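You operate a simulated robot arm through the tools that you are given. There is no shell and no other tool.

The job below is to be done with a simulated robot arm. You get a single attempt, and the scene is never put back.

TASK
Zero the batch counter, then count both side handles from the grey tray into the blue tray.
Fine: the black one first; one press of the green key after each.

It is judged by the outcome, as a careful person would: the job done as asked, and still so three seconds after it is handed in. It fails if anything else is knocked over, pushed out of place, dropped, spilled or broken.

THE ROBOT
A 7-joint arm with a two-finger parallel gripper, fixed in place. Base frame: the origin is at the foot of the arm, x ahead of it, y to its left, z up; the work surface is at about z = 82. Units: cm, rad, N and s.
Its first joint turns from -2.897 to 2.897 rad. Payload 3.43 kg.
Tool frame: the origin (TCP) lies between the finger pads and is the grasp point; the fingertips stand 3.4 cm ahead of it; z points along the fingers, y is the line along which they close. Largest opening 12.8 cm; finger width 2.4, thickness 1.2; the body of the gripper, 4.8 by 13 cm, starts 9.6 cm behind the TCP.
Orientation is that of the tool frame in the base frame, as a unit quaternion [x, y, z, w]. With the fingers straight down and closing along the base's y, the tool's x points along the base's -x, its y along +y and its z along -z.

THE INTERFACE
- The arm moves only by the tool play_rows. Its argument "rows" is a list of rows, each a list of 7 numbers: the closure, from 0 (fully open) to 1 (shut), then the shift along the tool's x, y, z in units of 100 mm (1.0 is 100 mm), then the turn, a rotation vector about the tool's x, y, z in units of 45 degrees (1.0 is 45 degrees). In form: [[grip, dx, dy, dz, rx, ry, rz], ...]. A call has 1 to 20 rows; each row is the pose to reach, as a shift and turn from the pose commanded when the call began, along the tool's axes at that moment. A call with a number of a shift or a turn outside -1 to 1 is refused whole. Rows are played at 5 a second. More than 5 cm and 0.15 rad between two rows, or a gripper value outside its range, and nothing of the call is played. Where a pose cannot be reached the arm comes as near as it can. A force on the tool above 40 N (or 10 N above the force at the start of the call, whichever is more), or a blocked arm, ends the call early, and 0.2 s more pass. The fingers move at their own pace (about 15.3 cm/s each) and stop on an object; they squeeze with about 28 N. The grip force told is the motor's: it shows also when the fingers shut on nothing. Time passes only in rows, and 0.2 s behind the last, so rows that repeat a pose let the fingers close. It gives the time, the measured TCP pose, the force on the tool (base axes), the opening and the grip force at its end, in the units of the frame above (readings bear some noise), with the torque about the TCP (base axes, N m) and any sound that the robot's microphone picked up.
- Cameras (640 x 400 px; columns grow to the right, rows downward): "scene" is fixed at [22.03, 65.08, 156.41]; the picture's right is [-0.57, -0.82, 0.00], its down [-0.62, 0.43, -0.66] and it looks along [0.54, -0.37, -0.75] (base axes); focal length 315 px, centre (320, 200). "wrist" rides on the gripper at [7.6, -1.1, -16] in the tool frame; the picture's right is [0.15, 0.99, 0.00], its down [-0.88, 0.13, -0.46] and it looks along [-0.45, 0.07, 0.89] (tool axes); focal length 234 px, centre (320, 200). There is no depth. A picture from a camera that has moved, and an enlarged one, comes with that camera's place and axes in the base frame and with its lens.
- grab_frame(camera): a new picture of that camera. The clock stands still meanwhile.
- zoom(camera, box): a new picture of the part [left, top, right, bottom] of that camera's present view, enlarged. The clock stands still meanwhile.
- close_job(): hands the job in; it is judged then, once.

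Places have to be worked out from the pictures, the camera data and where the tool is seen. Open the gripper and draw the arm clear of the work before you hand the job in, unless the task says otherwise.

The tools are called after "Request:" by a JSON object that holds its "fn" and its "kwargs". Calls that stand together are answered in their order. play_rows: Moves the arm, as the interface text tells. Its arguments: {"type":"object","properties":{"rows":{"type":"array","items":{"type":"array","items":{"type":"number"}}}},"required":["rows"]} The other tools are called the same way: grab_frame (camera) takes a picture; zoom (camera, box) takes an enlarged picture of a part of a camera's view; close_job () hands the job in.

At the start:

```text
time_s: 0.0
ee_pos: [46.17, 17.25, 116.98]
ee_rot: [0.0, 1.0, 0.0, 0.001]
ft_force: [0.6, -0.7, -0.3]
torque: [-0.01, -0.02, 0.0]
width: 12.8
grasp_force: 0.1
```

scene: 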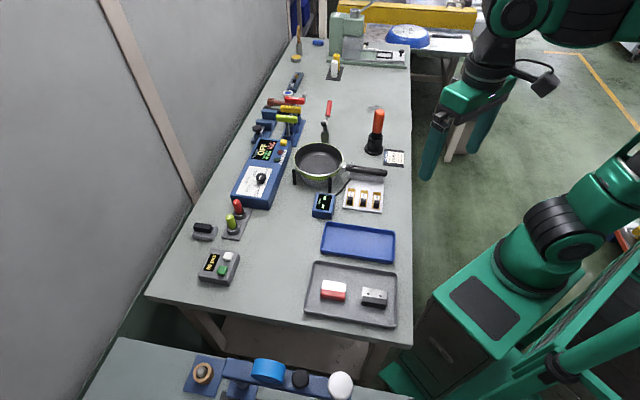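
wrist: 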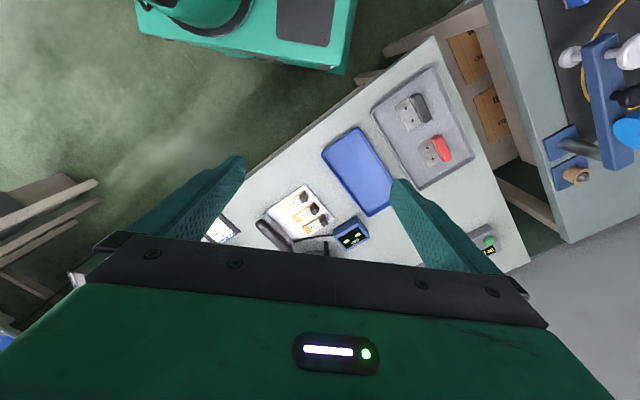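

The counter with green and white keys seems to be at the left front of the table, and the trays at the right. I zoom in on these first.

Request:
{"fn": "zoom", "kwargs": {"camera": "scene", "box": [180, 210, 280, 300]}}

Request:
{"fn": "zoom", "kwargs": {"camera": "scene", "box": [290, 210, 420, 340]}}

Request:
{"fn": "zoom", "kwargs": {"camera": "wrist", "box": [310, 60, 540, 270]}}

Request:
{"fn": "zoom", "kwargs": {"camera": "scene", "box": [220, 90, 420, 230]}}

```text
4.44 times, centred on (230, 255) of scene
camera zoom: at [22.03, 65.08, 156.41], right [-0.57, -0.82, 0.0], down [-0.62, 0.43, -0.66], along [0.54, -0.37, -0.75], focal length 1402 px, centre (720, -44)
```

zoom: 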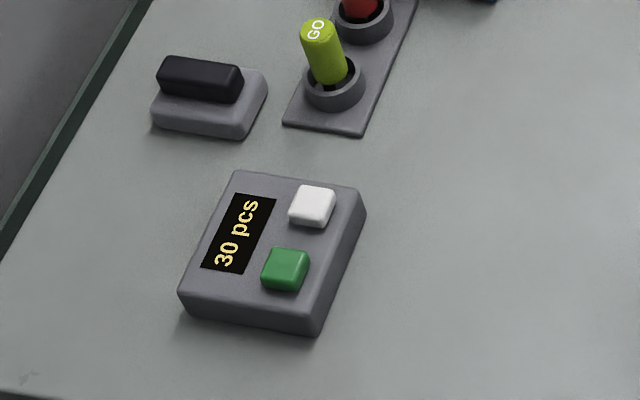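

```text
3.08 times, centred on (355, 275) of scene
camera zoom: at [22.03, 65.08, 156.41], right [-0.57, -0.82, 0.0], down [-0.62, 0.43, -0.66], along [0.54, -0.37, -0.75], focal length 971 px, centre (212, -31)
```

zoom: 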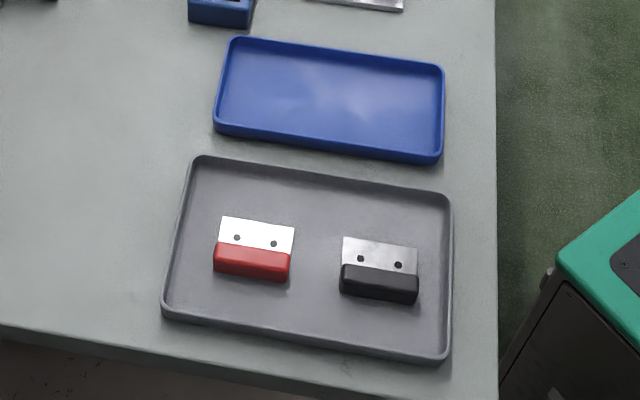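

```text
1.90 times, centred on (425, 165) of wrist
camera zoom: at [38.61, 16.16, 132.93], right [-0.15, 0.99, 0.0], down [0.88, 0.13, 0.46], along [0.45, 0.07, -0.89], focal length 446 px, centre (120, 267)
```

zoom: 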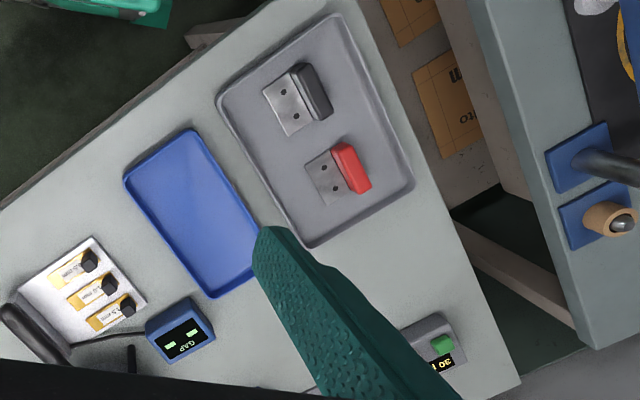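

```text
2.86 times, centred on (320, 160) of scene
camera zoom: at [22.03, 65.08, 156.41], right [-0.57, -0.82, 0.0], down [-0.62, 0.43, -0.66], along [0.54, -0.37, -0.75], focal length 901 px, centre (320, 314)
```

zoom: 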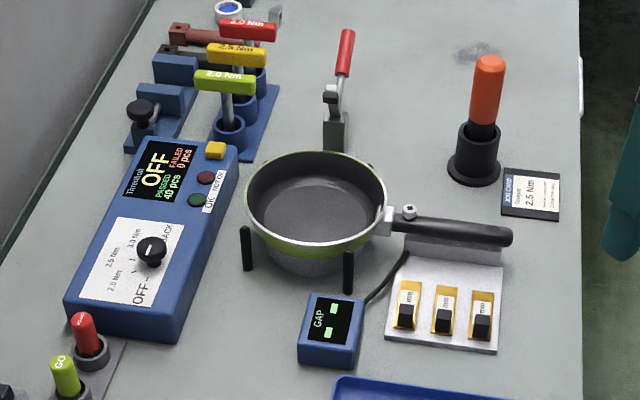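

The counter reads 30 pcs: I judge the white key to be at about (70, 60.5) and the green key at (67.5, 63.4), with the black handle near (40, 37) and the red one near (47, 44). I close the fingers, turn the tool 44° to line up with the table, and start towards the counter.

Request:
{"fn": "play_rows", "kwargs": {"rows": [[1, -0.16, 0.16, 0, 0, 0, 0.163], [1, -0.33, 0.33, 0, 0, 0, 0.326], [1, -0.5, 0.5, 0, 0, 0, 0.489], [1, -0.67, 0.67, 0, 0, 0, 0.652], [1, -0.84, 0.84, 0, 0, 0, 0.815], [1, -1, 1, 0, 0, 0, 0.978], [1, -1, 1, 0, 0, 0, 0.978]]}}

```text
time_s: 1.6
ee_pos: [54.62, 27.4, 117.72]
ee_rot: [0.375, 0.927, 0.003, 0.004]
ft_force: [0.2, -1.1, 0.6]
torque: [0.01, 0.01, -0.01]
width: 0.0
grasp_force: 27.9
```

The tool is turned and lagging a little. I go on towards the counter at height.

Request:
{"fn": "play_rows", "kwargs": {"rows": [[1, 0.1, 0.33, 0, 0, 0, 0], [1, 0.2, 0.66, 0.05, 0, 0, 0], [1, 0.35, 1, 0.1, 0, 0, 0], [1, 0.35, 1, 0.1, 0, 0, 0]]}}

Request:
{"fn": "play_rows", "kwargs": {"rows": [[1, 0.1, 0.33, 0.1, 0, 0, 0], [1, 0.2, 0.66, 0.2, 0, 0, 0], [1, 0.35, 1, 0.3, 0, 0, 0], [1, 0.35, 1, 0.3, 0, 0, 0]]}}

Request:
{"fn": "play_rows", "kwargs": {"rows": [[1, 0.1, 0.33, 0.1, 0, 0, 0], [1, 0.2, 0.66, 0.2, 0, 0, 0], [1, 0.35, 1, 0.3, 0, 0, 0], [1, 0.35, 1, 0.3, 0, 0, 0], [1, 0.35, 1, 0.3, 0, 0, 0]]}}

Request:
{"fn": "grab_frame", "kwargs": {"camera": "wrist"}}

Request:
{"fn": "grab_frame", "kwargs": {"camera": "scene"}}

```text
time_s: 2.6
ee_pos: [59.12, 36.92, 116.62]
ee_rot: [0.375, 0.927, 0.003, 0.005]
ft_force: [0.2, 0.1, 0.2]
torque: [0.0, 0.0, 0.05]
width: 0.02
grasp_force: 28.0
```

```text
time_s: 3.6
ee_pos: [63.55, 46.31, 113.58]
ee_rot: [0.375, 0.927, 0.003, 0.004]
ft_force: [-1.1, -0.6, -0.8]
torque: [0.0, 0.03, 0.03]
width: 0.0
grasp_force: 27.8
```

```text
time_s: 4.8
ee_pos: [68.23, 56.18, 110.98]
ee_rot: [0.374, 0.927, 0.001, 0.005]
ft_force: [0.6, 0.5, 0.0]
torque: [-0.02, 0.04, 0.0]
width: 0.0
grasp_force: 28.4
```

```text
taken
camera wrist: at [61.76, 60.73, 126.83], right [0.58, 0.81, 0.01], down [0.72, -0.52, 0.46], along [0.38, -0.27, -0.89], focal length 234 px, centre (320, 200)
```

wrist: 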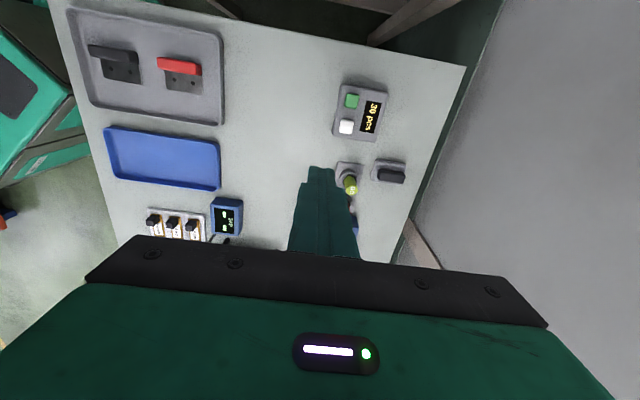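

```text
taken
```

scene: 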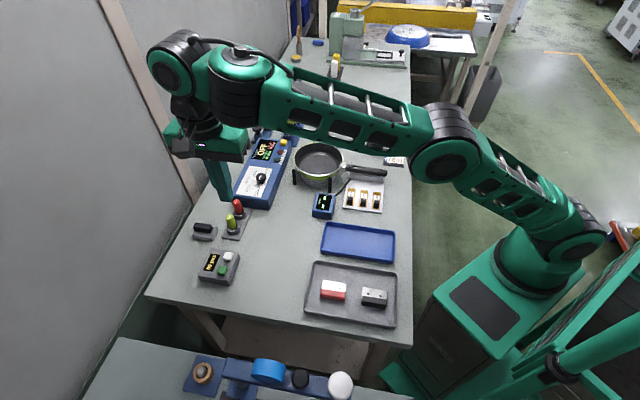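

Both cameras agree: the white key is at about (70.4, 60.2) and the green one at about (67.5, 63.0). I move over the white key and start down, checking where the tool settles.

Request:
{"fn": "play_rows", "kwargs": {"rows": [[1, 0.06, 0.22, 0.2, 0, 0, 0], [1, 0.12, 0.44, 0.4, 0, 0, 0], [1, 0.12, 0.44, 0.7, 0, 0, 0], [1, 0.12, 0.44, 1.0, 0, 0, 0], [1, 0.12, 0.44, 1.0, 0, 0, 0], [1, 0.12, 0.44, 1.0, 0, 0, 0], [1, 0.12, 0.44, 1.0, 0, 0, 0]]}}

Request:
{"fn": "grab_frame", "kwargs": {"camera": "wrist"}}

Request:
{"fn": "zoom", "kwargs": {"camera": "scene", "box": [160, 180, 300, 300]}}

```text
time_s: 6.4
ee_pos: [70.43, 60.3, 100.9]
ee_rot: [0.374, 0.927, 0.002, 0.005]
ft_force: [0.0, 0.6, 0.3]
torque: [0.05, -0.02, 0.0]
width: 0.0
grasp_force: 28.0
out of reach, approached as far as the arm can: row 2
```

```text
taken
camera wrist: at [64.16, 64.78, 116.87], right [0.58, 0.81, 0.01], down [0.72, -0.52, 0.46], along [0.38, -0.27, -0.89], focal length 234 px, centre (320, 200)
```

wrist: 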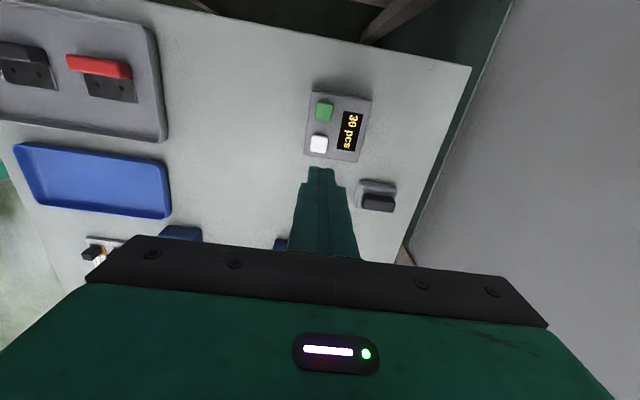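

```text
3.33 times, centred on (230, 240) of scene
camera zoom: at [22.03, 65.08, 156.41], right [-0.57, -0.82, 0.0], down [-0.62, 0.43, -0.66], along [0.54, -0.37, -0.75], focal length 1052 px, centre (620, 67)
```

zoom: 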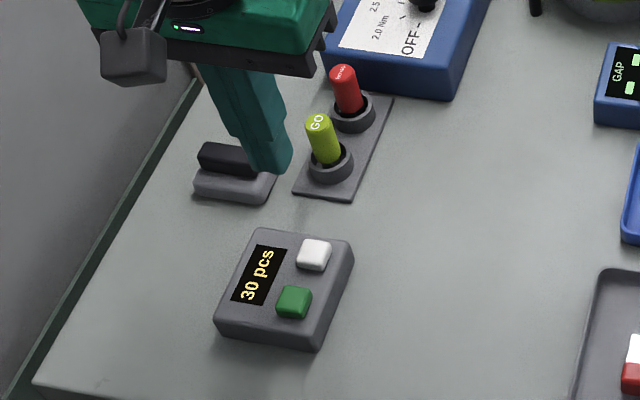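

The tool stands over the white key at (70.43, 60.3), with the tips at z≈97.5. I lower it to just above the key and look again.

Request:
{"fn": "play_rows", "kwargs": {"rows": [[1, 0, -0.01, 0.2, 0, 0, 0], [1, 0, -0.01, 0.4, 0, 0, 0], [1, 0, -0.01, 0.6, 0, 0, 0], [1, 0, -0.01, 0.75, 0, 0, 0], [1, 0, -0.01, 0.75, 0, 0, 0], [1, 0, -0.01, 0.75, 0, 0, 0]]}}

Request:
{"fn": "zoom", "kwargs": {"camera": "wrist", "box": [260, 80, 420, 220]}}

Request:
{"fn": "zoom", "kwargs": {"camera": "scene", "box": [180, 200, 280, 300]}}

```text
time_s: 7.8
ee_pos: [70.45, 60.18, 93.25]
ee_rot: [0.375, 0.927, 0.002, 0.005]
ft_force: [0.3, -0.6, 0.5]
torque: [-0.02, 0.01, -0.01]
width: 0.01
grasp_force: 27.8
```

```text
2.86 times, centred on (340, 150) of wrist
camera zoom: at [64.05, 64.6, 109.15], right [0.58, 0.81, 0.01], down [0.72, -0.52, 0.46], along [0.38, -0.27, -0.89], focal length 669 px, centre (263, 343)
```

zoom: 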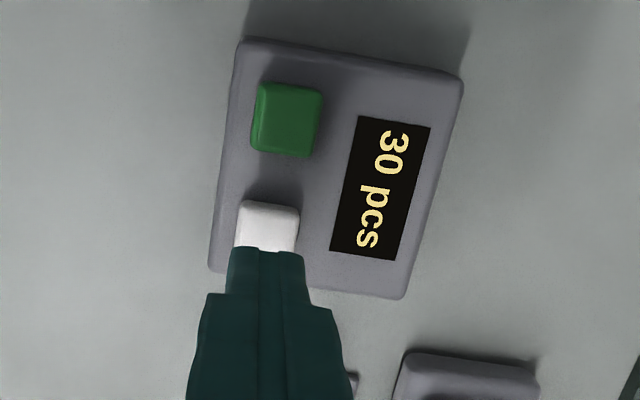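

```text
4.00 times, centred on (230, 250) of scene
camera zoom: at [22.03, 65.08, 156.41], right [-0.57, -0.82, 0.0], down [-0.62, 0.43, -0.66], along [0.54, -0.37, -0.75], focal length 1262 px, centre (680, 0)
```

zoom: 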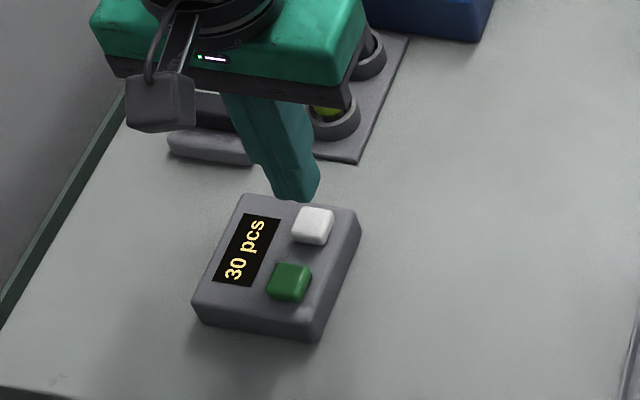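

The tips are about 3 cm above the white key and centred on it. I lower slowly in small steps and watch for force or sound.

Request:
{"fn": "play_rows", "kwargs": {"rows": [[1, 0, 0, 0.04, 0, 0, 0], [1, 0, 0, 0.08, 0, 0, 0], [1, 0, 0, 0.12, 0, 0, 0], [1, 0, 0, 0.16, 0, 0, 0], [1, 0, 0, 0.2, 0, 0, 0], [1, 0, 0, 0.23, 0, 0, 0], [1, 0, 0, 0.26, 0, 0, 0], [1, 0, 0, 0.26, 0, 0, 0]]}}

Request:
{"fn": "zoom", "kwargs": {"camera": "scene", "box": [180, 200, 280, 300]}}

```text
time_s: 9.6
ee_pos: [70.39, 60.17, 90.73]
ee_rot: [0.375, 0.927, 0.003, 0.006]
ft_force: [-0.1, -0.7, -0.2]
torque: [-0.01, -0.01, 0.01]
width: 0.0
grasp_force: 28.7
```

```text
4.00 times, centred on (230, 250) of scene
camera zoom: at [22.03, 65.08, 156.41], right [-0.57, -0.82, 0.0], down [-0.62, 0.43, -0.66], along [0.54, -0.37, -0.75], focal length 1262 px, centre (680, 0)
```

zoom: 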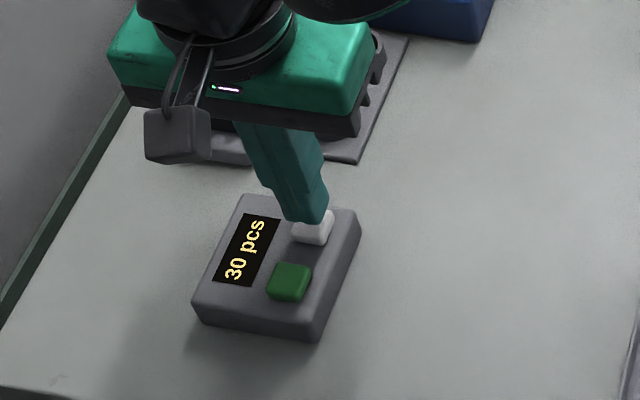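

The tips are at z≈87.3 with no contact yet. I carry on down in 2 mm steps.

Request:
{"fn": "play_rows", "kwargs": {"rows": [[1, 0, 0, 0.02, 0, 0, 0], [1, 0, 0, 0.04, 0, 0, 0], [1, 0, 0, 0.06, 0, 0, 0], [1, 0, 0, 0.08, 0, 0, 0], [1, 0, 0, 0.08, 0, 0, 0]]}}

Request:
{"fn": "zoom", "kwargs": {"camera": "scene", "box": [180, 200, 280, 300]}}

```text
time_s: 10.8
ee_pos: [70.41, 59.99, 90.09]
ee_rot: [0.374, 0.927, 0.003, 0.006]
ft_force: [-0.4, 0.1, -0.5]
torque: [-0.03, -0.01, 0.0]
width: 0.01
grasp_force: 28.4
```

```text
4.00 times, centred on (230, 250) of scene
camera zoom: at [22.03, 65.08, 156.41], right [-0.57, -0.82, 0.0], down [-0.62, 0.43, -0.66], along [0.54, -0.37, -0.75], focal length 1262 px, centre (680, 0)
```

zoom: 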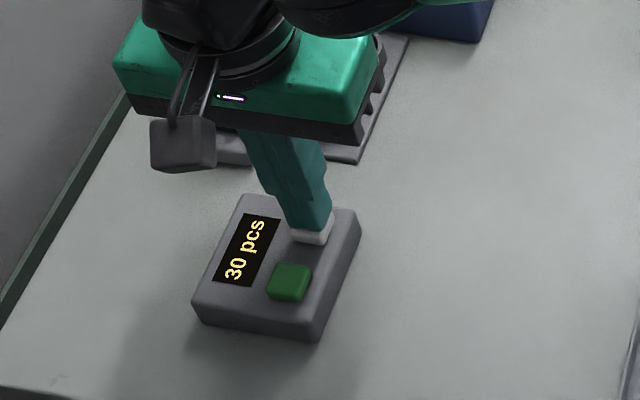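

Still no contact, with the tips at z≈86.7 and right at the key. I go on down in small steps.

Request:
{"fn": "play_rows", "kwargs": {"rows": [[1, 0, 0.01, 0.02, 0, 0, 0], [1, 0, 0.01, 0.04, 0, 0, 0], [1, 0, 0.01, 0.06, 0, 0, 0], [1, 0, 0.01, 0.06, 0, 0, 0]]}}

Request:
{"fn": "zoom", "kwargs": {"camera": "scene", "box": [180, 200, 280, 300]}}

```text
time_s: 11.8
ee_pos: [70.58, 60.22, 89.38]
ee_rot: [0.375, 0.927, 0.003, 0.006]
ft_force: [-0.3, 0.1, 2.0]
torque: [0.05, 0.04, 0.02]
width: 0.0
grasp_force: 28.1
heard: click
```

```text
4.00 times, centred on (230, 250) of scene
camera zoom: at [22.03, 65.08, 156.41], right [-0.57, -0.82, 0.0], down [-0.62, 0.43, -0.66], along [0.54, -0.37, -0.75], focal length 1262 px, centre (680, 0)
```

zoom: 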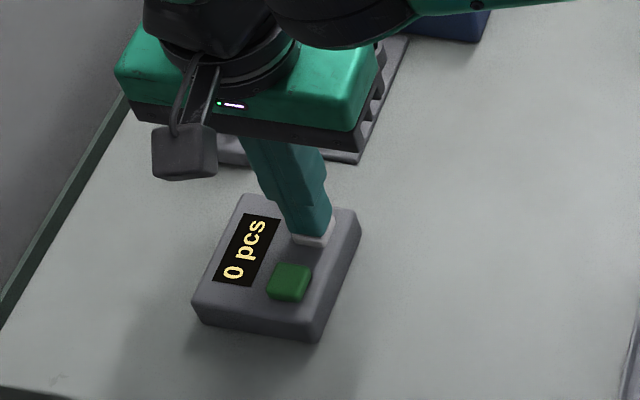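

A click was heard and the display reads 0 pcs, so the counter is zeroed. I lift straight up, then travel back to above the grey tray while partly opening the gripper.

Request:
{"fn": "play_rows", "kwargs": {"rows": [[1, 0, 0, -0.2, 0, 0, 0], [1, 0, 0, -0.5, 0, 0, 0], [1, 0, 0, -0.85, 0, 0, 0], [1, 0, 0, -1, 0, 0, 0]]}}

Request:
{"fn": "play_rows", "kwargs": {"rows": [[1, 0.05, -0.33, -0.1, 0, 0, 0], [1, 0.1, -0.66, -0.2, 0, 0, 0], [1, 0.14, -1, -0.3, 0, 0, 0]]}}

Request:
{"fn": "play_rows", "kwargs": {"rows": [[0.3, 0.05, -0.33, -0.1, 0, 0, 0], [0.3, 0.1, -0.66, -0.2, 0, 0, 0], [0.3, 0.14, -1, -0.3, 0, 0, 0], [0.3, 0.14, -1, -0.3, 0, 0, 0], [0.3, 0.14, -1, -0.3, 0, 0, 0]]}}

Request:
{"fn": "grab_frame", "kwargs": {"camera": "wrist"}}

Request:
{"fn": "grab_frame", "kwargs": {"camera": "scene"}}

```text
time_s: 12.8
ee_pos: [70.53, 60.24, 99.48]
ee_rot: [0.375, 0.927, 0.001, 0.006]
ft_force: [0.6, -0.4, 0.0]
torque: [-0.04, 0.01, 0.03]
width: 0.0
grasp_force: 28.7
```

```text
time_s: 13.6
ee_pos: [62.34, 53.81, 102.26]
ee_rot: [0.374, 0.927, 0.003, 0.006]
ft_force: [0.2, 0.1, -0.8]
torque: [0.0, 0.04, 0.01]
width: 0.02
grasp_force: 27.8
```

```text
time_s: 14.8
ee_pos: [54.4, 47.65, 105.39]
ee_rot: [0.374, 0.927, 0.002, 0.006]
ft_force: [-0.3, 1.0, 0.3]
torque: [0.0, -0.02, -0.03]
width: 8.96
grasp_force: 0.0
```

```text
taken
camera wrist: at [48.06, 52.04, 121.21], right [0.58, 0.81, 0.01], down [0.72, -0.52, 0.46], along [0.38, -0.26, -0.89], focal length 234 px, centre (320, 200)
```

wrist: 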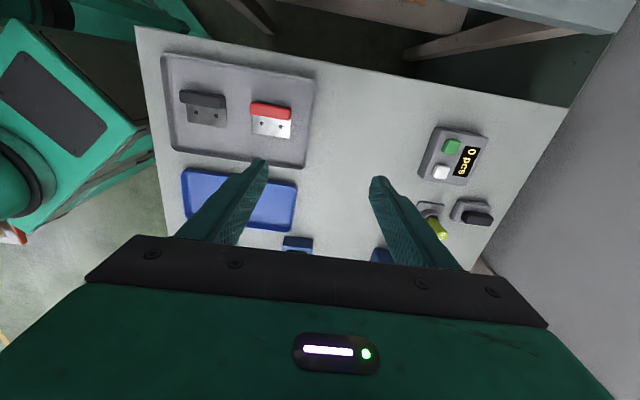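

```text
taken
```

scene: 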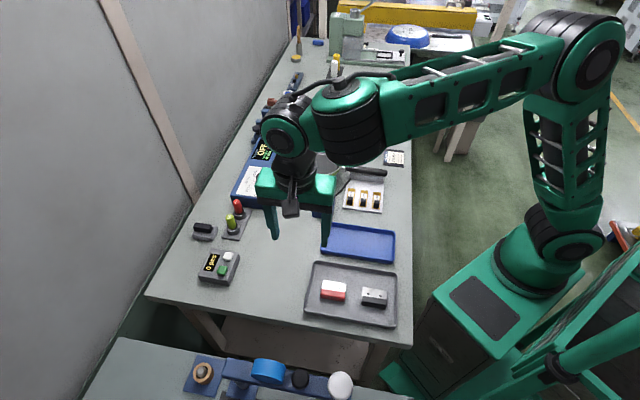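

The display shows 0 pcs. Both cameras put the black handle's grip at about (40.4, 37.2) and the red one's at (47.1, 44.1); I move above the black one, descending part way.

Request:
{"fn": "play_rows", "kwargs": {"rows": [[0.3, 0.05, -0.3, 0, 0, 0, 0], [0.3, 0.1, -0.6, 0, 0, 0, 0], [0.3, 0.14, -0.86, 0, 0, 0, 0]]}}

Request:
{"fn": "play_rows", "kwargs": {"rows": [[0.3, 0.05, -0.3, 0.1, 0, 0, 0], [0.3, 0.1, -0.6, 0.3, 0, 0, 0], [0.3, 0.14, -0.86, 0.5, 0, 0, 0], [0.3, 0.14, -0.86, 0.7, 0, 0, 0], [0.3, 0.14, -0.86, 0.7, 0, 0, 0], [0.3, 0.14, -0.86, 0.7, 0, 0, 0]]}}

Request:
{"fn": "grab_frame", "kwargs": {"camera": "wrist"}}

Request:
{"fn": "zoom", "kwargs": {"camera": "scene", "box": [290, 210, 420, 340]}}

```text
time_s: 15.6
ee_pos: [47.51, 42.56, 105.08]
ee_rot: [0.375, 0.927, 0.001, 0.005]
ft_force: [0.5, -0.2, -0.2]
torque: [-0.02, 0.04, -0.02]
width: 8.97
grasp_force: 0.1
```

```text
time_s: 17.0
ee_pos: [40.6, 37.39, 97.89]
ee_rot: [0.374, 0.927, 0.002, 0.005]
ft_force: [-0.6, -0.2, 0.6]
torque: [0.02, 0.0, 0.01]
width: 8.93
grasp_force: 0.0
```

```text
taken
camera wrist: at [34.2, 41.81, 113.79], right [0.58, 0.81, 0.01], down [0.72, -0.52, 0.46], along [0.38, -0.27, -0.89], focal length 234 px, centre (320, 200)
```

wrist: 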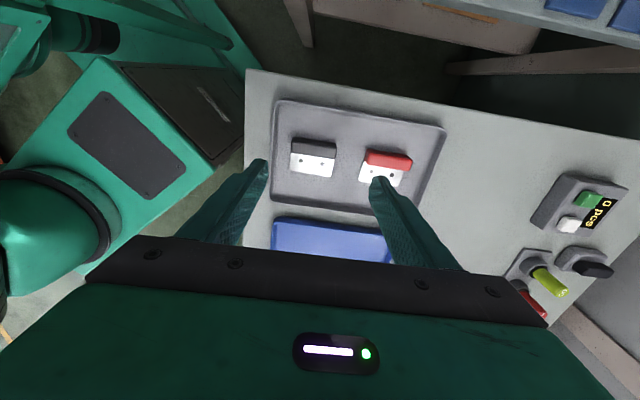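

```text
3.08 times, centred on (355, 275) of scene
camera zoom: at [22.03, 65.08, 156.41], right [-0.57, -0.82, 0.0], down [-0.62, 0.43, -0.66], along [0.54, -0.37, -0.75], focal length 971 px, centre (212, -31)
```

zoom: 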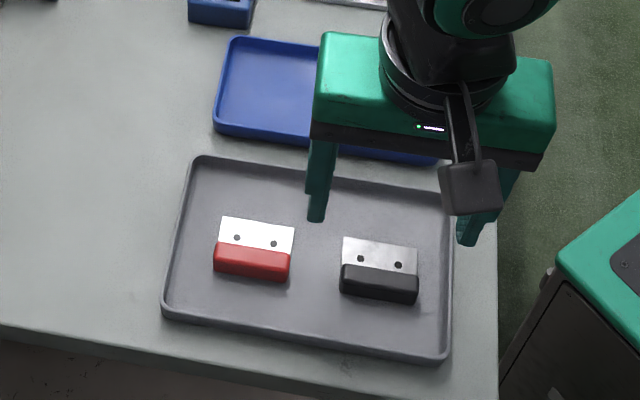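

Request:
{"fn": "zoom", "kwargs": {"camera": "wrist", "box": [240, 90, 460, 230]}}

```text
2.86 times, centred on (350, 160) of wrist
camera zoom: at [34.2, 41.81, 113.79], right [0.58, 0.81, 0.01], down [0.72, -0.52, 0.46], along [0.38, -0.27, -0.89], focal length 669 px, centre (234, 314)
```

zoom: 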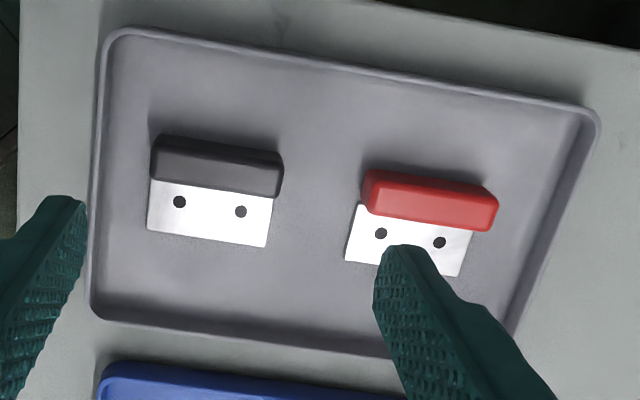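

The black handle's grip is about 5.5 cm long, centred at (40.3, 37.0) and lined up with the fingers, with only about 2.2 cm between its end and the tray wall. I narrow the opening to 7 cm and come down to just above it for another look.

Request:
{"fn": "play_rows", "kwargs": {"rows": [[0.453, -0.01, -0.01, 0.1, 0, 0, 0], [0.453, -0.02, -0.02, 0.25, 0, 0, 0], [0.453, -0.02, -0.02, 0.4, 0, 0, 0], [0.453, -0.02, -0.02, 0.55, 0, 0, 0], [0.453, -0.02, -0.02, 0.65, 0, 0, 0], [0.453, -0.02, -0.02, 0.65, 0, 0, 0], [0.453, -0.02, -0.02, 0.65, 0, 0, 0]]}}

Request:
{"fn": "zoom", "kwargs": {"camera": "wrist", "box": [220, 90, 440, 230]}}

Request:
{"fn": "zoom", "kwargs": {"camera": "scene", "box": [340, 250, 420, 330]}}

```text
time_s: 18.6
ee_pos: [40.63, 37.12, 91.51]
ee_rot: [0.375, 0.927, 0.002, 0.006]
ft_force: [-0.6, -1.0, -1.1]
torque: [-0.02, -0.02, 0.0]
width: 6.99
grasp_force: 0.2
```

```text
2.86 times, centred on (330, 160) of wrist
camera zoom: at [34.17, 41.54, 107.38], right [0.58, 0.81, 0.01], down [0.72, -0.52, 0.46], along [0.38, -0.27, -0.89], focal length 669 px, centre (291, 314)
```

zoom: 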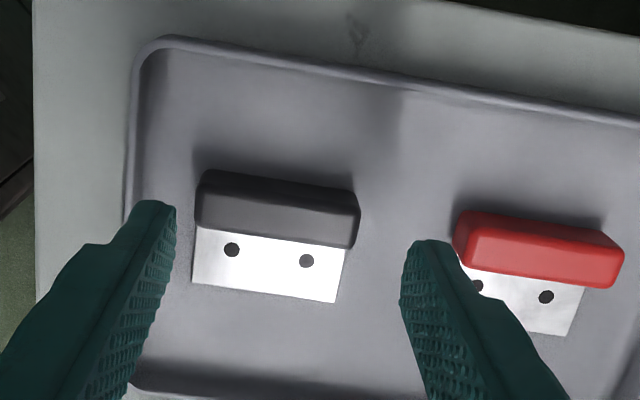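

```text
5.00 times, centred on (380, 290) of scene
camera zoom: at [22.03, 65.08, 156.41], right [-0.57, -0.82, 0.0], down [-0.62, 0.43, -0.66], along [0.54, -0.37, -0.75], focal length 1577 px, centre (20, -250)
```

zoom: 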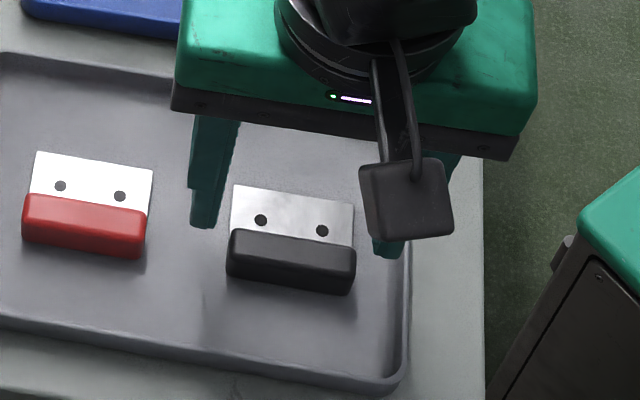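

The fingers straddle the grip, with about 0.5 cm of clearance at the wall side and block side. I shift 0.4 cm toward the plate and lower so the tips stand about 1 cm above the tray floor.

Request:
{"fn": "play_rows", "kwargs": {"rows": [[0.453, -0.04, 0, 0.05, 0, 0, 0], [0.453, -0.04, 0, 0.13, 0, 0, 0], [0.453, -0.04, 0, 0.21, 0, 0, 0], [0.453, -0.04, 0, 0.29, 0, 0, 0], [0.453, -0.04, 0, 0.36, 0, 0, 0], [0.453, -0.04, 0, 0.42, 0, 0, 0], [0.453, -0.04, 0, 0.46, 0, 0, 0], [0.453, -0.04, 0, 0.46, 0, 0, 0]]}}

Request:
{"fn": "zoom", "kwargs": {"camera": "wrist", "box": [220, 90, 440, 230]}}

Request:
{"fn": "zoom", "kwargs": {"camera": "scene", "box": [340, 250, 420, 330]}}

```text
time_s: 20.4
ee_pos: [41.11, 36.75, 86.96]
ee_rot: [0.375, 0.927, 0.003, 0.005]
ft_force: [0.4, 0.0, -0.3]
torque: [-0.05, -0.02, 0.02]
width: 6.99
grasp_force: 0.1
```

```text
2.86 times, centred on (330, 160) of wrist
camera zoom: at [34.65, 41.16, 102.8], right [0.58, 0.81, 0.01], down [0.72, -0.52, 0.46], along [0.38, -0.27, -0.89], focal length 669 px, centre (291, 314)
```

zoom: 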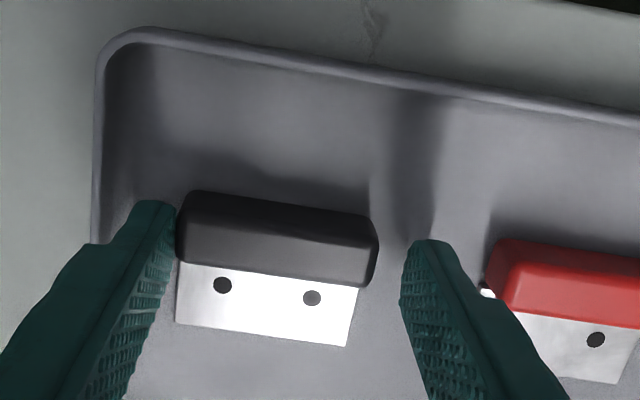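

```text
5.00 times, centred on (380, 290) of scene
camera zoom: at [22.03, 65.08, 156.41], right [-0.57, -0.82, 0.0], down [-0.62, 0.43, -0.66], along [0.54, -0.37, -0.75], focal length 1577 px, centre (20, -250)
```

zoom: 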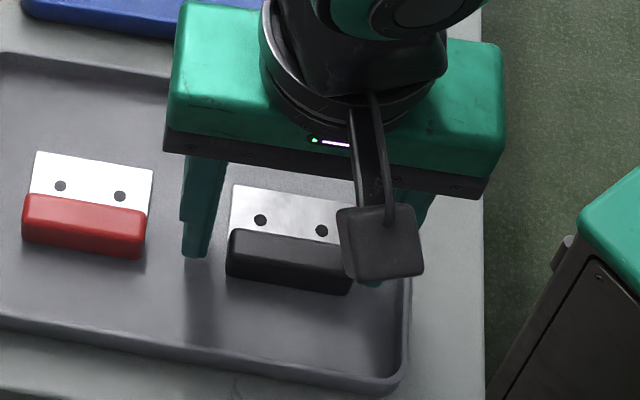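

The tips flank the grip at half height with no contact forces. I centre by 3 mm while narrowing, then close on the black grip.

Request:
{"fn": "play_rows", "kwargs": {"rows": [[0.5, 0, -0.02, 0, 0, 0, 0], [0.52, 0, -0.03, 0, 0, 0, 0], [0.65, 0, -0.03, 0, 0, 0, 0], [0.8, 0, -0.03, 0, 0, 0, 0], [0.8, 0, -0.03, 0, 0, 0, 0], [0.8, 0, -0.03, 0, 0, 0, 0]]}}

Request:
{"fn": "zoom", "kwargs": {"camera": "wrist", "box": [220, 90, 440, 230]}}

```text
time_s: 21.8
ee_pos: [40.88, 36.66, 87.01]
ee_rot: [0.374, 0.927, 0.002, 0.006]
ft_force: [0.4, 0.5, 0.2]
torque: [-0.01, 0.06, -0.02]
width: 5.93
grasp_force: 27.9
```

```text
2.86 times, centred on (330, 160) of wrist
camera zoom: at [34.37, 41.0, 102.84], right [0.58, 0.81, 0.01], down [0.72, -0.52, 0.46], along [0.38, -0.27, -0.89], focal length 669 px, centre (291, 314)
```

zoom: 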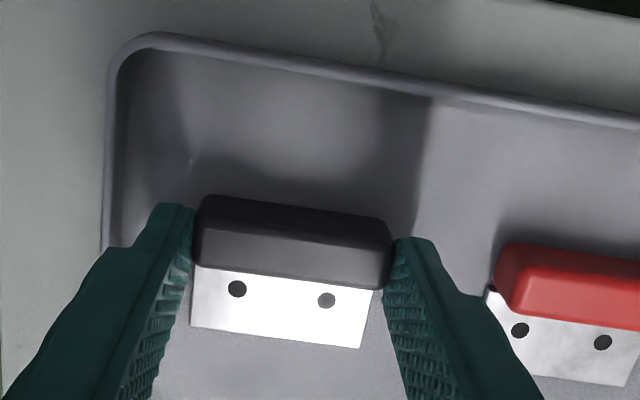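

The grip is held at 5.9 cm width with 28 N. I lift it clear of the tray and check.

Request:
{"fn": "play_rows", "kwargs": {"rows": [[0.8, 0, 0, -0.05, 0, 0, 0], [0.8, 0, 0, -0.15, 0, 0, 0], [0.8, 0, 0, -0.3, 0, 0, 0], [0.8, 0, 0, -0.5, 0, 0, 0], [0.8, 0, 0, -0.7, 0, 0, 0], [0.8, 0, 0, -0.7, 0, 0, 0]]}}

Request:
{"fn": "grab_frame", "kwargs": {"camera": "wrist"}}

Request:
{"fn": "zoom", "kwargs": {"camera": "scene", "box": [290, 190, 420, 340]}}

```text
time_s: 23.2
ee_pos: [40.65, 36.55, 94.0]
ee_rot: [0.374, 0.927, 0.003, 0.006]
ft_force: [-0.5, -0.6, -0.3]
torque: [0.02, 0.06, -0.01]
width: 5.93
grasp_force: 28.1
```

```text
taken
camera wrist: at [34.28, 40.99, 109.85], right [0.58, 0.81, 0.01], down [0.72, -0.52, 0.46], along [0.38, -0.27, -0.89], focal length 234 px, centre (320, 200)
```

wrist: 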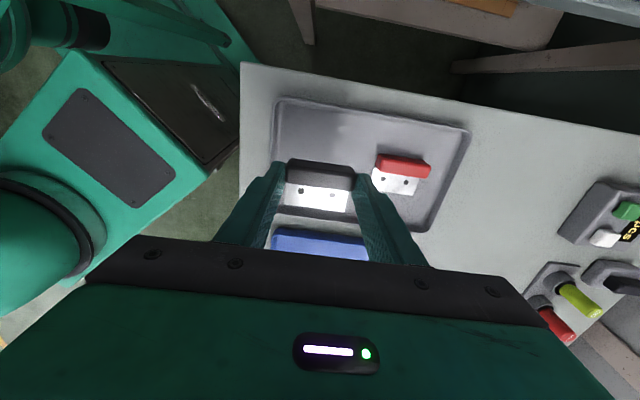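

```text
2.67 times, centred on (355, 265) of scene
camera zoom: at [22.03, 65.08, 156.41], right [-0.57, -0.82, 0.0], down [-0.62, 0.43, -0.66], along [0.54, -0.37, -0.75], focal length 841 px, centre (227, 27)
```

zoom: 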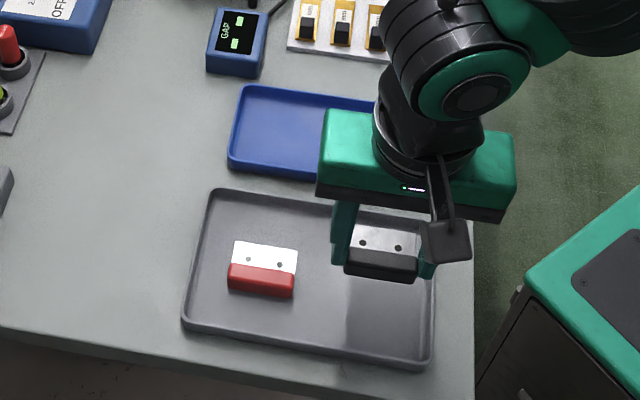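

The black handle is held firmly and hangs level. The blue tray's centre is about (55.7, 29.0), so I carry the handle towards its right half, around (52.1, 26.7).

Request:
{"fn": "play_rows", "kwargs": {"rows": [[0.8, -0.2, 0.01, -0.05, 0, 0, 0], [0.8, -0.4, 0.02, -0.1, 0, 0, 0], [0.8, -0.6, 0.03, -0.15, 0, 0, 0], [0.8, -0.75, 0.04, -0.2, 0, 0, 0], [0.8, -0.75, 0.04, -0.2, 0, 0, 0]]}}

Request:
{"fn": "grab_frame", "kwargs": {"camera": "wrist"}}

```text
time_s: 24.4
ee_pos: [46.26, 31.47, 96.0]
ee_rot: [0.374, 0.927, 0.003, 0.006]
ft_force: [-1.1, -0.3, -1.1]
torque: [0.0, 0.0, 0.0]
width: 5.94
grasp_force: 28.0
```

```text
taken
camera wrist: at [39.98, 36.01, 111.85], right [0.58, 0.81, 0.01], down [0.72, -0.52, 0.46], along [0.38, -0.27, -0.89], focal length 234 px, centre (320, 200)
```

wrist: 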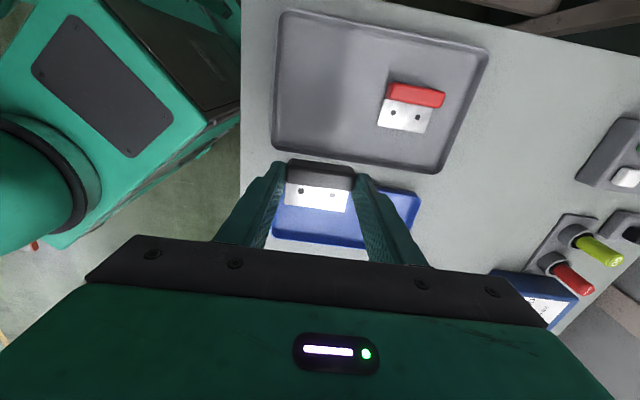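

The tray's corners from this view give its centre at about (55.8, 28.8), matching. I go on to the release spot above the tray's right half.

Request:
{"fn": "play_rows", "kwargs": {"rows": [[0.8, -0.2, 0.01, 0, 0, 0, 0], [0.8, -0.4, 0.03, 0, 0, 0, 0], [0.8, -0.6, 0.05, 0, 0, 0, 0], [0.8, -0.77, 0.055, 0.1, 0, 0, 0], [0.8, -0.77, 0.055, 0.25, 0, 0, 0], [0.8, -0.77, 0.055, 0.25, 0, 0, 0]]}}

Request:
{"fn": "grab_frame", "kwargs": {"camera": "wrist"}}

Request:
{"fn": "zoom", "kwargs": {"camera": "scene", "box": [290, 180, 420, 300]}}

```text
time_s: 25.8
ee_pos: [52.36, 26.58, 93.32]
ee_rot: [0.375, 0.927, 0.003, 0.005]
ft_force: [0.0, 0.7, -0.8]
torque: [0.03, 0.04, 0.01]
width: 5.88
grasp_force: 28.2
```

```text
taken
camera wrist: at [46.0, 31.01, 109.26], right [0.58, 0.81, 0.01], down [0.72, -0.52, 0.46], along [0.38, -0.27, -0.89], focal length 234 px, centre (320, 200)
```

wrist: 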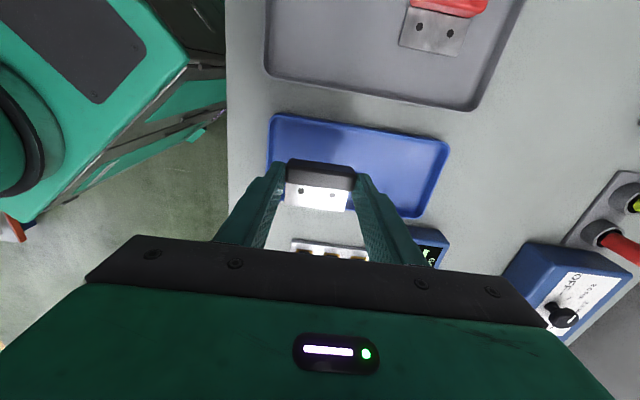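

```text
3.33 times, centred on (355, 240) of scene
camera zoom: at [22.03, 65.08, 156.41], right [-0.57, -0.82, 0.0], down [-0.62, 0.43, -0.66], along [0.54, -0.37, -0.75], focal length 1052 px, centre (203, 67)
```

zoom: 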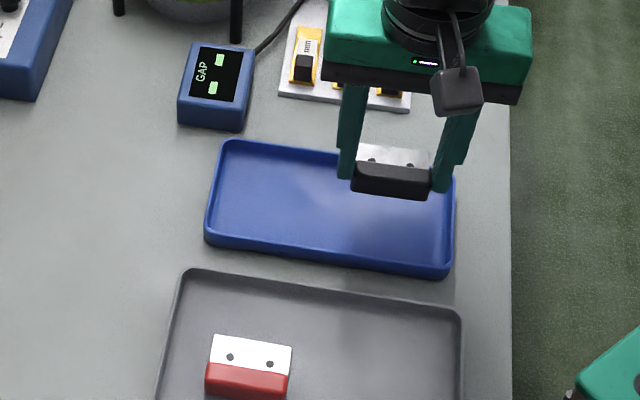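

The handle is over the tray's right half with clearance on all sides. I lower it slowly until it touches the tray floor, expected near TCP z≈87.

Request:
{"fn": "play_rows", "kwargs": {"rows": [[0.8, -0.01, -0.01, 0.12, 0, 0, 0], [0.8, -0.02, -0.01, 0.24, 0, 0, 0], [0.8, -0.02, -0.01, 0.36, 0, 0, 0], [0.8, -0.02, -0.01, 0.46, 0, 0, 0], [0.8, -0.02, -0.01, 0.54, 0, 0, 0], [0.8, -0.02, -0.01, 0.58, 0, 0, 0], [0.8, -0.02, -0.01, 0.6, 0, 0, 0], [0.8, -0.02, -0.01, 0.6, 0, 0, 0]]}}

Request:
{"fn": "zoom", "kwargs": {"camera": "wrist", "box": [220, 90, 440, 230]}}

Request:
{"fn": "zoom", "kwargs": {"camera": "scene", "box": [290, 180, 420, 300]}}

```text
time_s: 27.6
ee_pos: [52.48, 26.54, 87.47]
ee_rot: [0.374, 0.927, 0.002, 0.007]
ft_force: [-0.9, 0.3, -0.6]
torque: [-0.01, -0.01, 0.04]
width: 5.95
grasp_force: 28.1
```

```text
2.86 times, centred on (330, 160) of wrist
camera zoom: at [46.05, 30.93, 103.36], right [0.58, 0.81, 0.01], down [0.72, -0.52, 0.46], along [0.38, -0.27, -0.89], focal length 669 px, centre (291, 314)
```

zoom: 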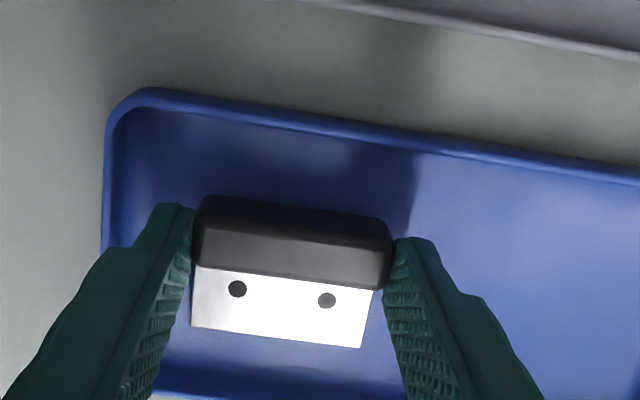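

```text
3.33 times, centred on (355, 240) of scene
camera zoom: at [22.03, 65.08, 156.41], right [-0.57, -0.82, 0.0], down [-0.62, 0.43, -0.66], along [0.54, -0.37, -0.75], focal length 1052 px, centre (203, 67)
```

zoom: 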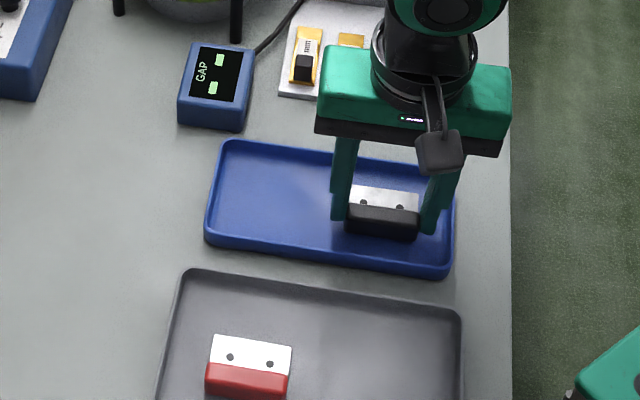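

There are a few mm still to go; the handle lies well inside the walls. I lower in 1 mm steps to feel for the floor.

Request:
{"fn": "play_rows", "kwargs": {"rows": [[0.8, 0, 0, 0.01, 0, 0, 0], [0.8, 0, 0, 0.02, 0, 0, 0], [0.8, 0, 0, 0.03, 0, 0, 0], [0.8, 0, 0, 0.04, 0, 0, 0], [0.8, 0, 0, 0.04, 0, 0, 0]]}}

```text
time_s: 28.8
ee_pos: [52.52, 26.43, 87.02]
ee_rot: [0.374, 0.927, 0.002, 0.006]
ft_force: [-0.2, 0.7, -1.8]
torque: [0.03, 0.01, 0.01]
width: 5.92
grasp_force: 28.5
```

No upward force yet at z=87.0. I go a little further.

Request:
{"fn": "play_rows", "kwargs": {"rows": [[0.8, 0, 0, 0.01, 0, 0, 0], [0.8, 0, 0, 0.02, 0, 0, 0], [0.8, 0, 0, 0.02, 0, 0, 0]]}}

Request:
{"fn": "zoom", "kwargs": {"camera": "wrist", "box": [220, 90, 440, 230]}}

Request:
{"fn": "zoom", "kwargs": {"camera": "scene", "box": [330, 210, 410, 290]}}

```text
time_s: 29.6
ee_pos: [52.42, 26.48, 87.04]
ee_rot: [0.375, 0.927, 0.003, 0.006]
ft_force: [-1.5, -3.2, 9.6]
torque: [-0.41, 0.25, -0.01]
width: 5.93
grasp_force: 28.0
```

```text
2.86 times, centred on (330, 160) of wrist
camera zoom: at [46.03, 30.86, 102.83], right [0.58, 0.81, 0.01], down [0.72, -0.52, 0.46], along [0.38, -0.27, -0.89], focal length 669 px, centre (291, 314)
```

zoom: 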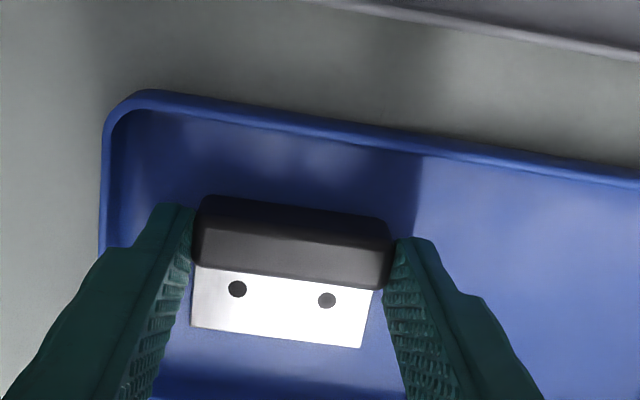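

```text
5.00 times, centred on (370, 250) of scene
camera zoom: at [22.03, 65.08, 156.41], right [-0.57, -0.82, 0.0], down [-0.62, 0.43, -0.66], along [0.54, -0.37, -0.75], focal length 1577 px, centre (70, -50)
```

zoom: 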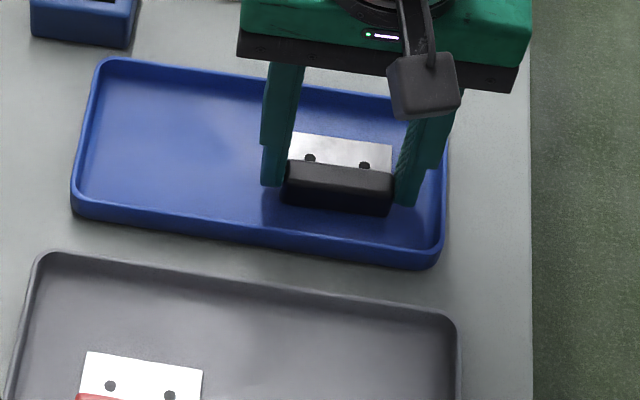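

The handle rests on the tray floor, with about 10 N upward felt. I ease up 1.5 mm to relieve that, open to 6.6 cm, and lift away straight up.

Request:
{"fn": "play_rows", "kwargs": {"rows": [[0.8, 0, 0, -0.015, 0, 0, 0], [0.5, 0, 0, -0.015, 0, 0, 0], [0.484, 0, 0, -0.015, 0, 0, 0], [0.484, 0, 0, -0.015, 0, 0, 0]]}}

Request:
{"fn": "play_rows", "kwargs": {"rows": [[0.484, 0, 0, -0.05, 0, 0, 0], [0.484, 0, 0, -0.15, 0, 0, 0], [0.484, 0, 0, -0.3, 0, 0, 0], [0.484, 0, 0, -0.5, 0, 0, 0], [0.484, 0, 0, -0.8, 0, 0, 0], [0.484, 0, 0, -1, 0, 0, 0]]}}

Request:
{"fn": "zoom", "kwargs": {"camera": "scene", "box": [290, 180, 420, 300]}}

Request:
{"fn": "grab_frame", "kwargs": {"camera": "wrist"}}

```text
time_s: 30.6
ee_pos: [52.47, 26.44, 87.08]
ee_rot: [0.375, 0.927, 0.003, 0.006]
ft_force: [0.1, 0.1, -1.0]
torque: [-0.02, -0.02, -0.02]
width: 6.62
grasp_force: 0.1
```

```text
time_s: 32.0
ee_pos: [52.3, 26.33, 97.03]
ee_rot: [0.374, 0.927, 0.001, 0.005]
ft_force: [-0.8, 0.2, 0.0]
torque: [0.0, 0.02, -0.01]
width: 6.57
grasp_force: 0.0
```

```text
3.33 times, centred on (355, 240) of scene
camera zoom: at [22.03, 65.08, 156.41], right [-0.57, -0.82, 0.0], down [-0.62, 0.43, -0.66], along [0.54, -0.37, -0.75], focal length 1052 px, centre (203, 67)
```

zoom: 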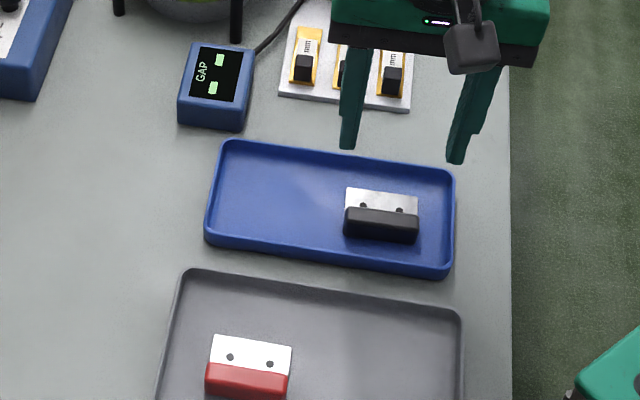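

```text
taken
camera wrist: at [45.93, 30.85, 112.93], right [0.58, 0.81, 0.01], down [0.72, -0.52, 0.46], along [0.38, -0.27, -0.89], focal length 234 px, centre (320, 200)
```

wrist: 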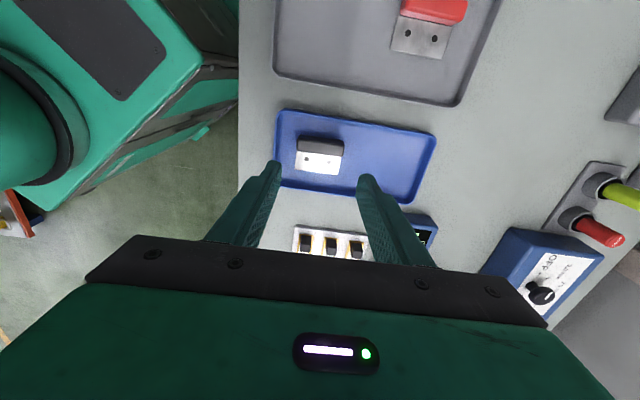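

The black handle lies in the blue tray, undisturbed. I close the fingers and travel to the green key, which I judge to be at (67.5, 63.1).

Request:
{"fn": "play_rows", "kwargs": {"rows": [[0.484, 0.12, 0.3, -0.15, 0, 0, 0], [1, 0.25, 0.6, -0.3, 0, 0, 0], [1, 0.37, 0.93, -0.4, 0, 0, 0]]}}

Request:
{"fn": "play_rows", "kwargs": {"rows": [[1, 0.12, 0.3, 0, 0, 0, 0], [1, 0.25, 0.6, 0, 0, 0, 0], [1, 0.37, 0.93, 0, 0, 0, 0]]}}

Request:
{"fn": "play_rows", "kwargs": {"rows": [[1, 0.12, 0.3, 0, 0, 0, 0], [1, 0.25, 0.6, 0, 0, 0, 0], [1, 0.37, 0.93, 0, 0, 0, 0]]}}

Request:
{"fn": "play_rows", "kwargs": {"rows": [[1, 0.12, 0.3, 0, 0, 0, 0], [1, 0.25, 0.6, 0, 0, 0, 0], [1, 0.35, 0.9, 0, 0, 0, 0], [1, 0.35, 0.9, 0.1, 0, 0, 0], [1, 0.35, 0.9, 0.1, 0, 0, 0]]}}

Request:
{"fn": "grab_frame", "kwargs": {"camera": "wrist"}}

```text
time_s: 32.8
ee_pos: [56.03, 35.76, 101.05]
ee_rot: [0.375, 0.927, 0.002, 0.006]
ft_force: [0.4, -0.7, 1.3]
torque: [0.03, -0.01, 0.01]
width: 0.01
grasp_force: 28.5
```

```text
time_s: 33.6
ee_pos: [59.89, 45.08, 101.1]
ee_rot: [0.374, 0.927, 0.002, 0.005]
ft_force: [0.4, -0.1, 1.3]
torque: [0.05, 0.0, 0.01]
width: 0.0
grasp_force: 27.9
```

```text
time_s: 34.4
ee_pos: [63.54, 54.25, 101.31]
ee_rot: [0.374, 0.927, 0.004, 0.007]
ft_force: [-0.2, -0.3, 0.8]
torque: [0.03, -0.02, 0.03]
width: 0.01
grasp_force: 27.9
```

```text
time_s: 35.6
ee_pos: [67.51, 63.39, 100.45]
ee_rot: [0.374, 0.927, 0.002, 0.005]
ft_force: [-0.2, 0.0, 0.3]
torque: [0.06, -0.01, -0.02]
width: 0.0
grasp_force: 28.4
```

```text
taken
camera wrist: at [61.1, 67.88, 116.24], right [0.58, 0.81, 0.01], down [0.72, -0.52, 0.46], along [0.38, -0.27, -0.89], focal length 234 px, centre (320, 200)
```

wrist: 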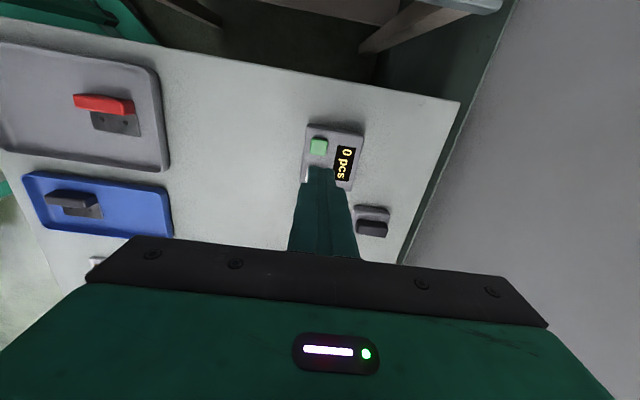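

The green key sits right under the tool at (67.5, 63.2) and the display still reads 0. I lower to just above it.

Request:
{"fn": "play_rows", "kwargs": {"rows": [[1, -0.01, -0.01, 0.2, 0, 0, 0], [1, -0.01, -0.01, 0.4, 0, 0, 0], [1, -0.01, -0.01, 0.6, 0, 0, 0], [1, -0.01, -0.01, 0.75, 0, 0, 0], [1, -0.01, -0.01, 0.85, 0, 0, 0], [1, -0.01, -0.01, 0.9, 0, 0, 0], [1, -0.01, -0.01, 0.9, 0, 0, 0]]}}

Request:
{"fn": "zoom", "kwargs": {"camera": "scene", "box": [180, 200, 280, 300]}}

Request:
{"fn": "zoom", "kwargs": {"camera": "wrist", "box": [260, 80, 420, 220]}}

```text
time_s: 37.2
ee_pos: [67.52, 62.94, 91.29]
ee_rot: [0.374, 0.927, 0.002, 0.006]
ft_force: [0.1, 0.7, -0.6]
torque: [0.0, 0.05, 0.03]
width: 0.0
grasp_force: 27.6
```

```text
4.00 times, centred on (230, 250) of scene
camera zoom: at [22.03, 65.08, 156.41], right [-0.57, -0.82, 0.0], down [-0.62, 0.43, -0.66], along [0.54, -0.37, -0.75], focal length 1262 px, centre (680, 0)
```

zoom: 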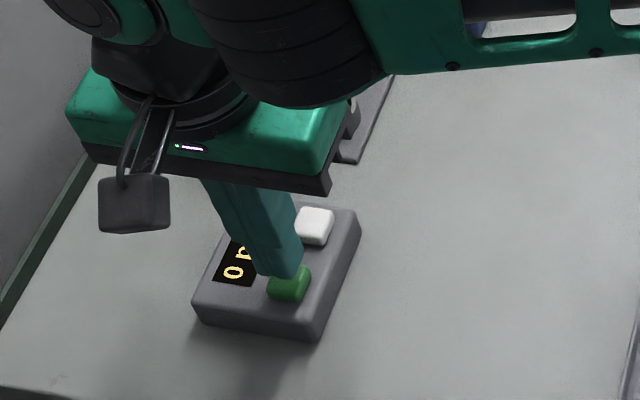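

```text
2.86 times, centred on (340, 150) of wrist
camera zoom: at [61.13, 67.48, 107.08], right [0.58, 0.81, 0.01], down [0.72, -0.52, 0.46], along [0.38, -0.27, -0.89], focal length 669 px, centre (263, 343)
```

zoom: 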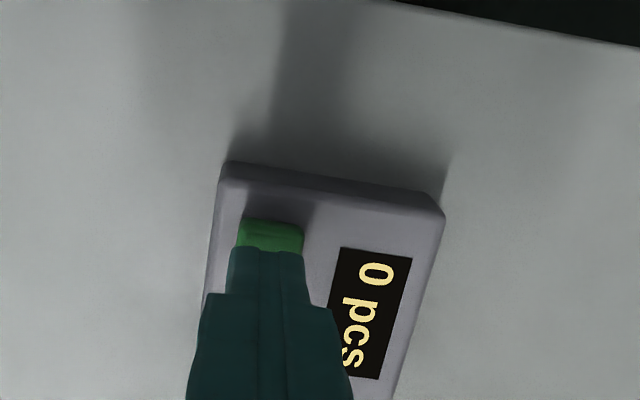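

The fingertips are about 1.3 cm above the green key and nearly centred. I adjust by 2 mm and go down in 2 mm steps.

Request:
{"fn": "play_rows", "kwargs": {"rows": [[1, 0.02, 0.015, 0.03, 0, 0, 0], [1, 0.02, 0.015, 0.06, 0, 0, 0], [1, 0.02, 0.015, 0.09, 0, 0, 0], [1, 0.02, 0.015, 0.11, 0, 0, 0], [1, 0.02, 0.015, 0.11, 0, 0, 0]]}}

```text
time_s: 38.4
ee_pos: [67.63, 63.19, 90.12]
ee_rot: [0.375, 0.927, 0.003, 0.005]
ft_force: [0.4, 0.5, -0.2]
torque: [-0.01, 0.02, 0.0]
width: 0.0
grasp_force: 28.0
```

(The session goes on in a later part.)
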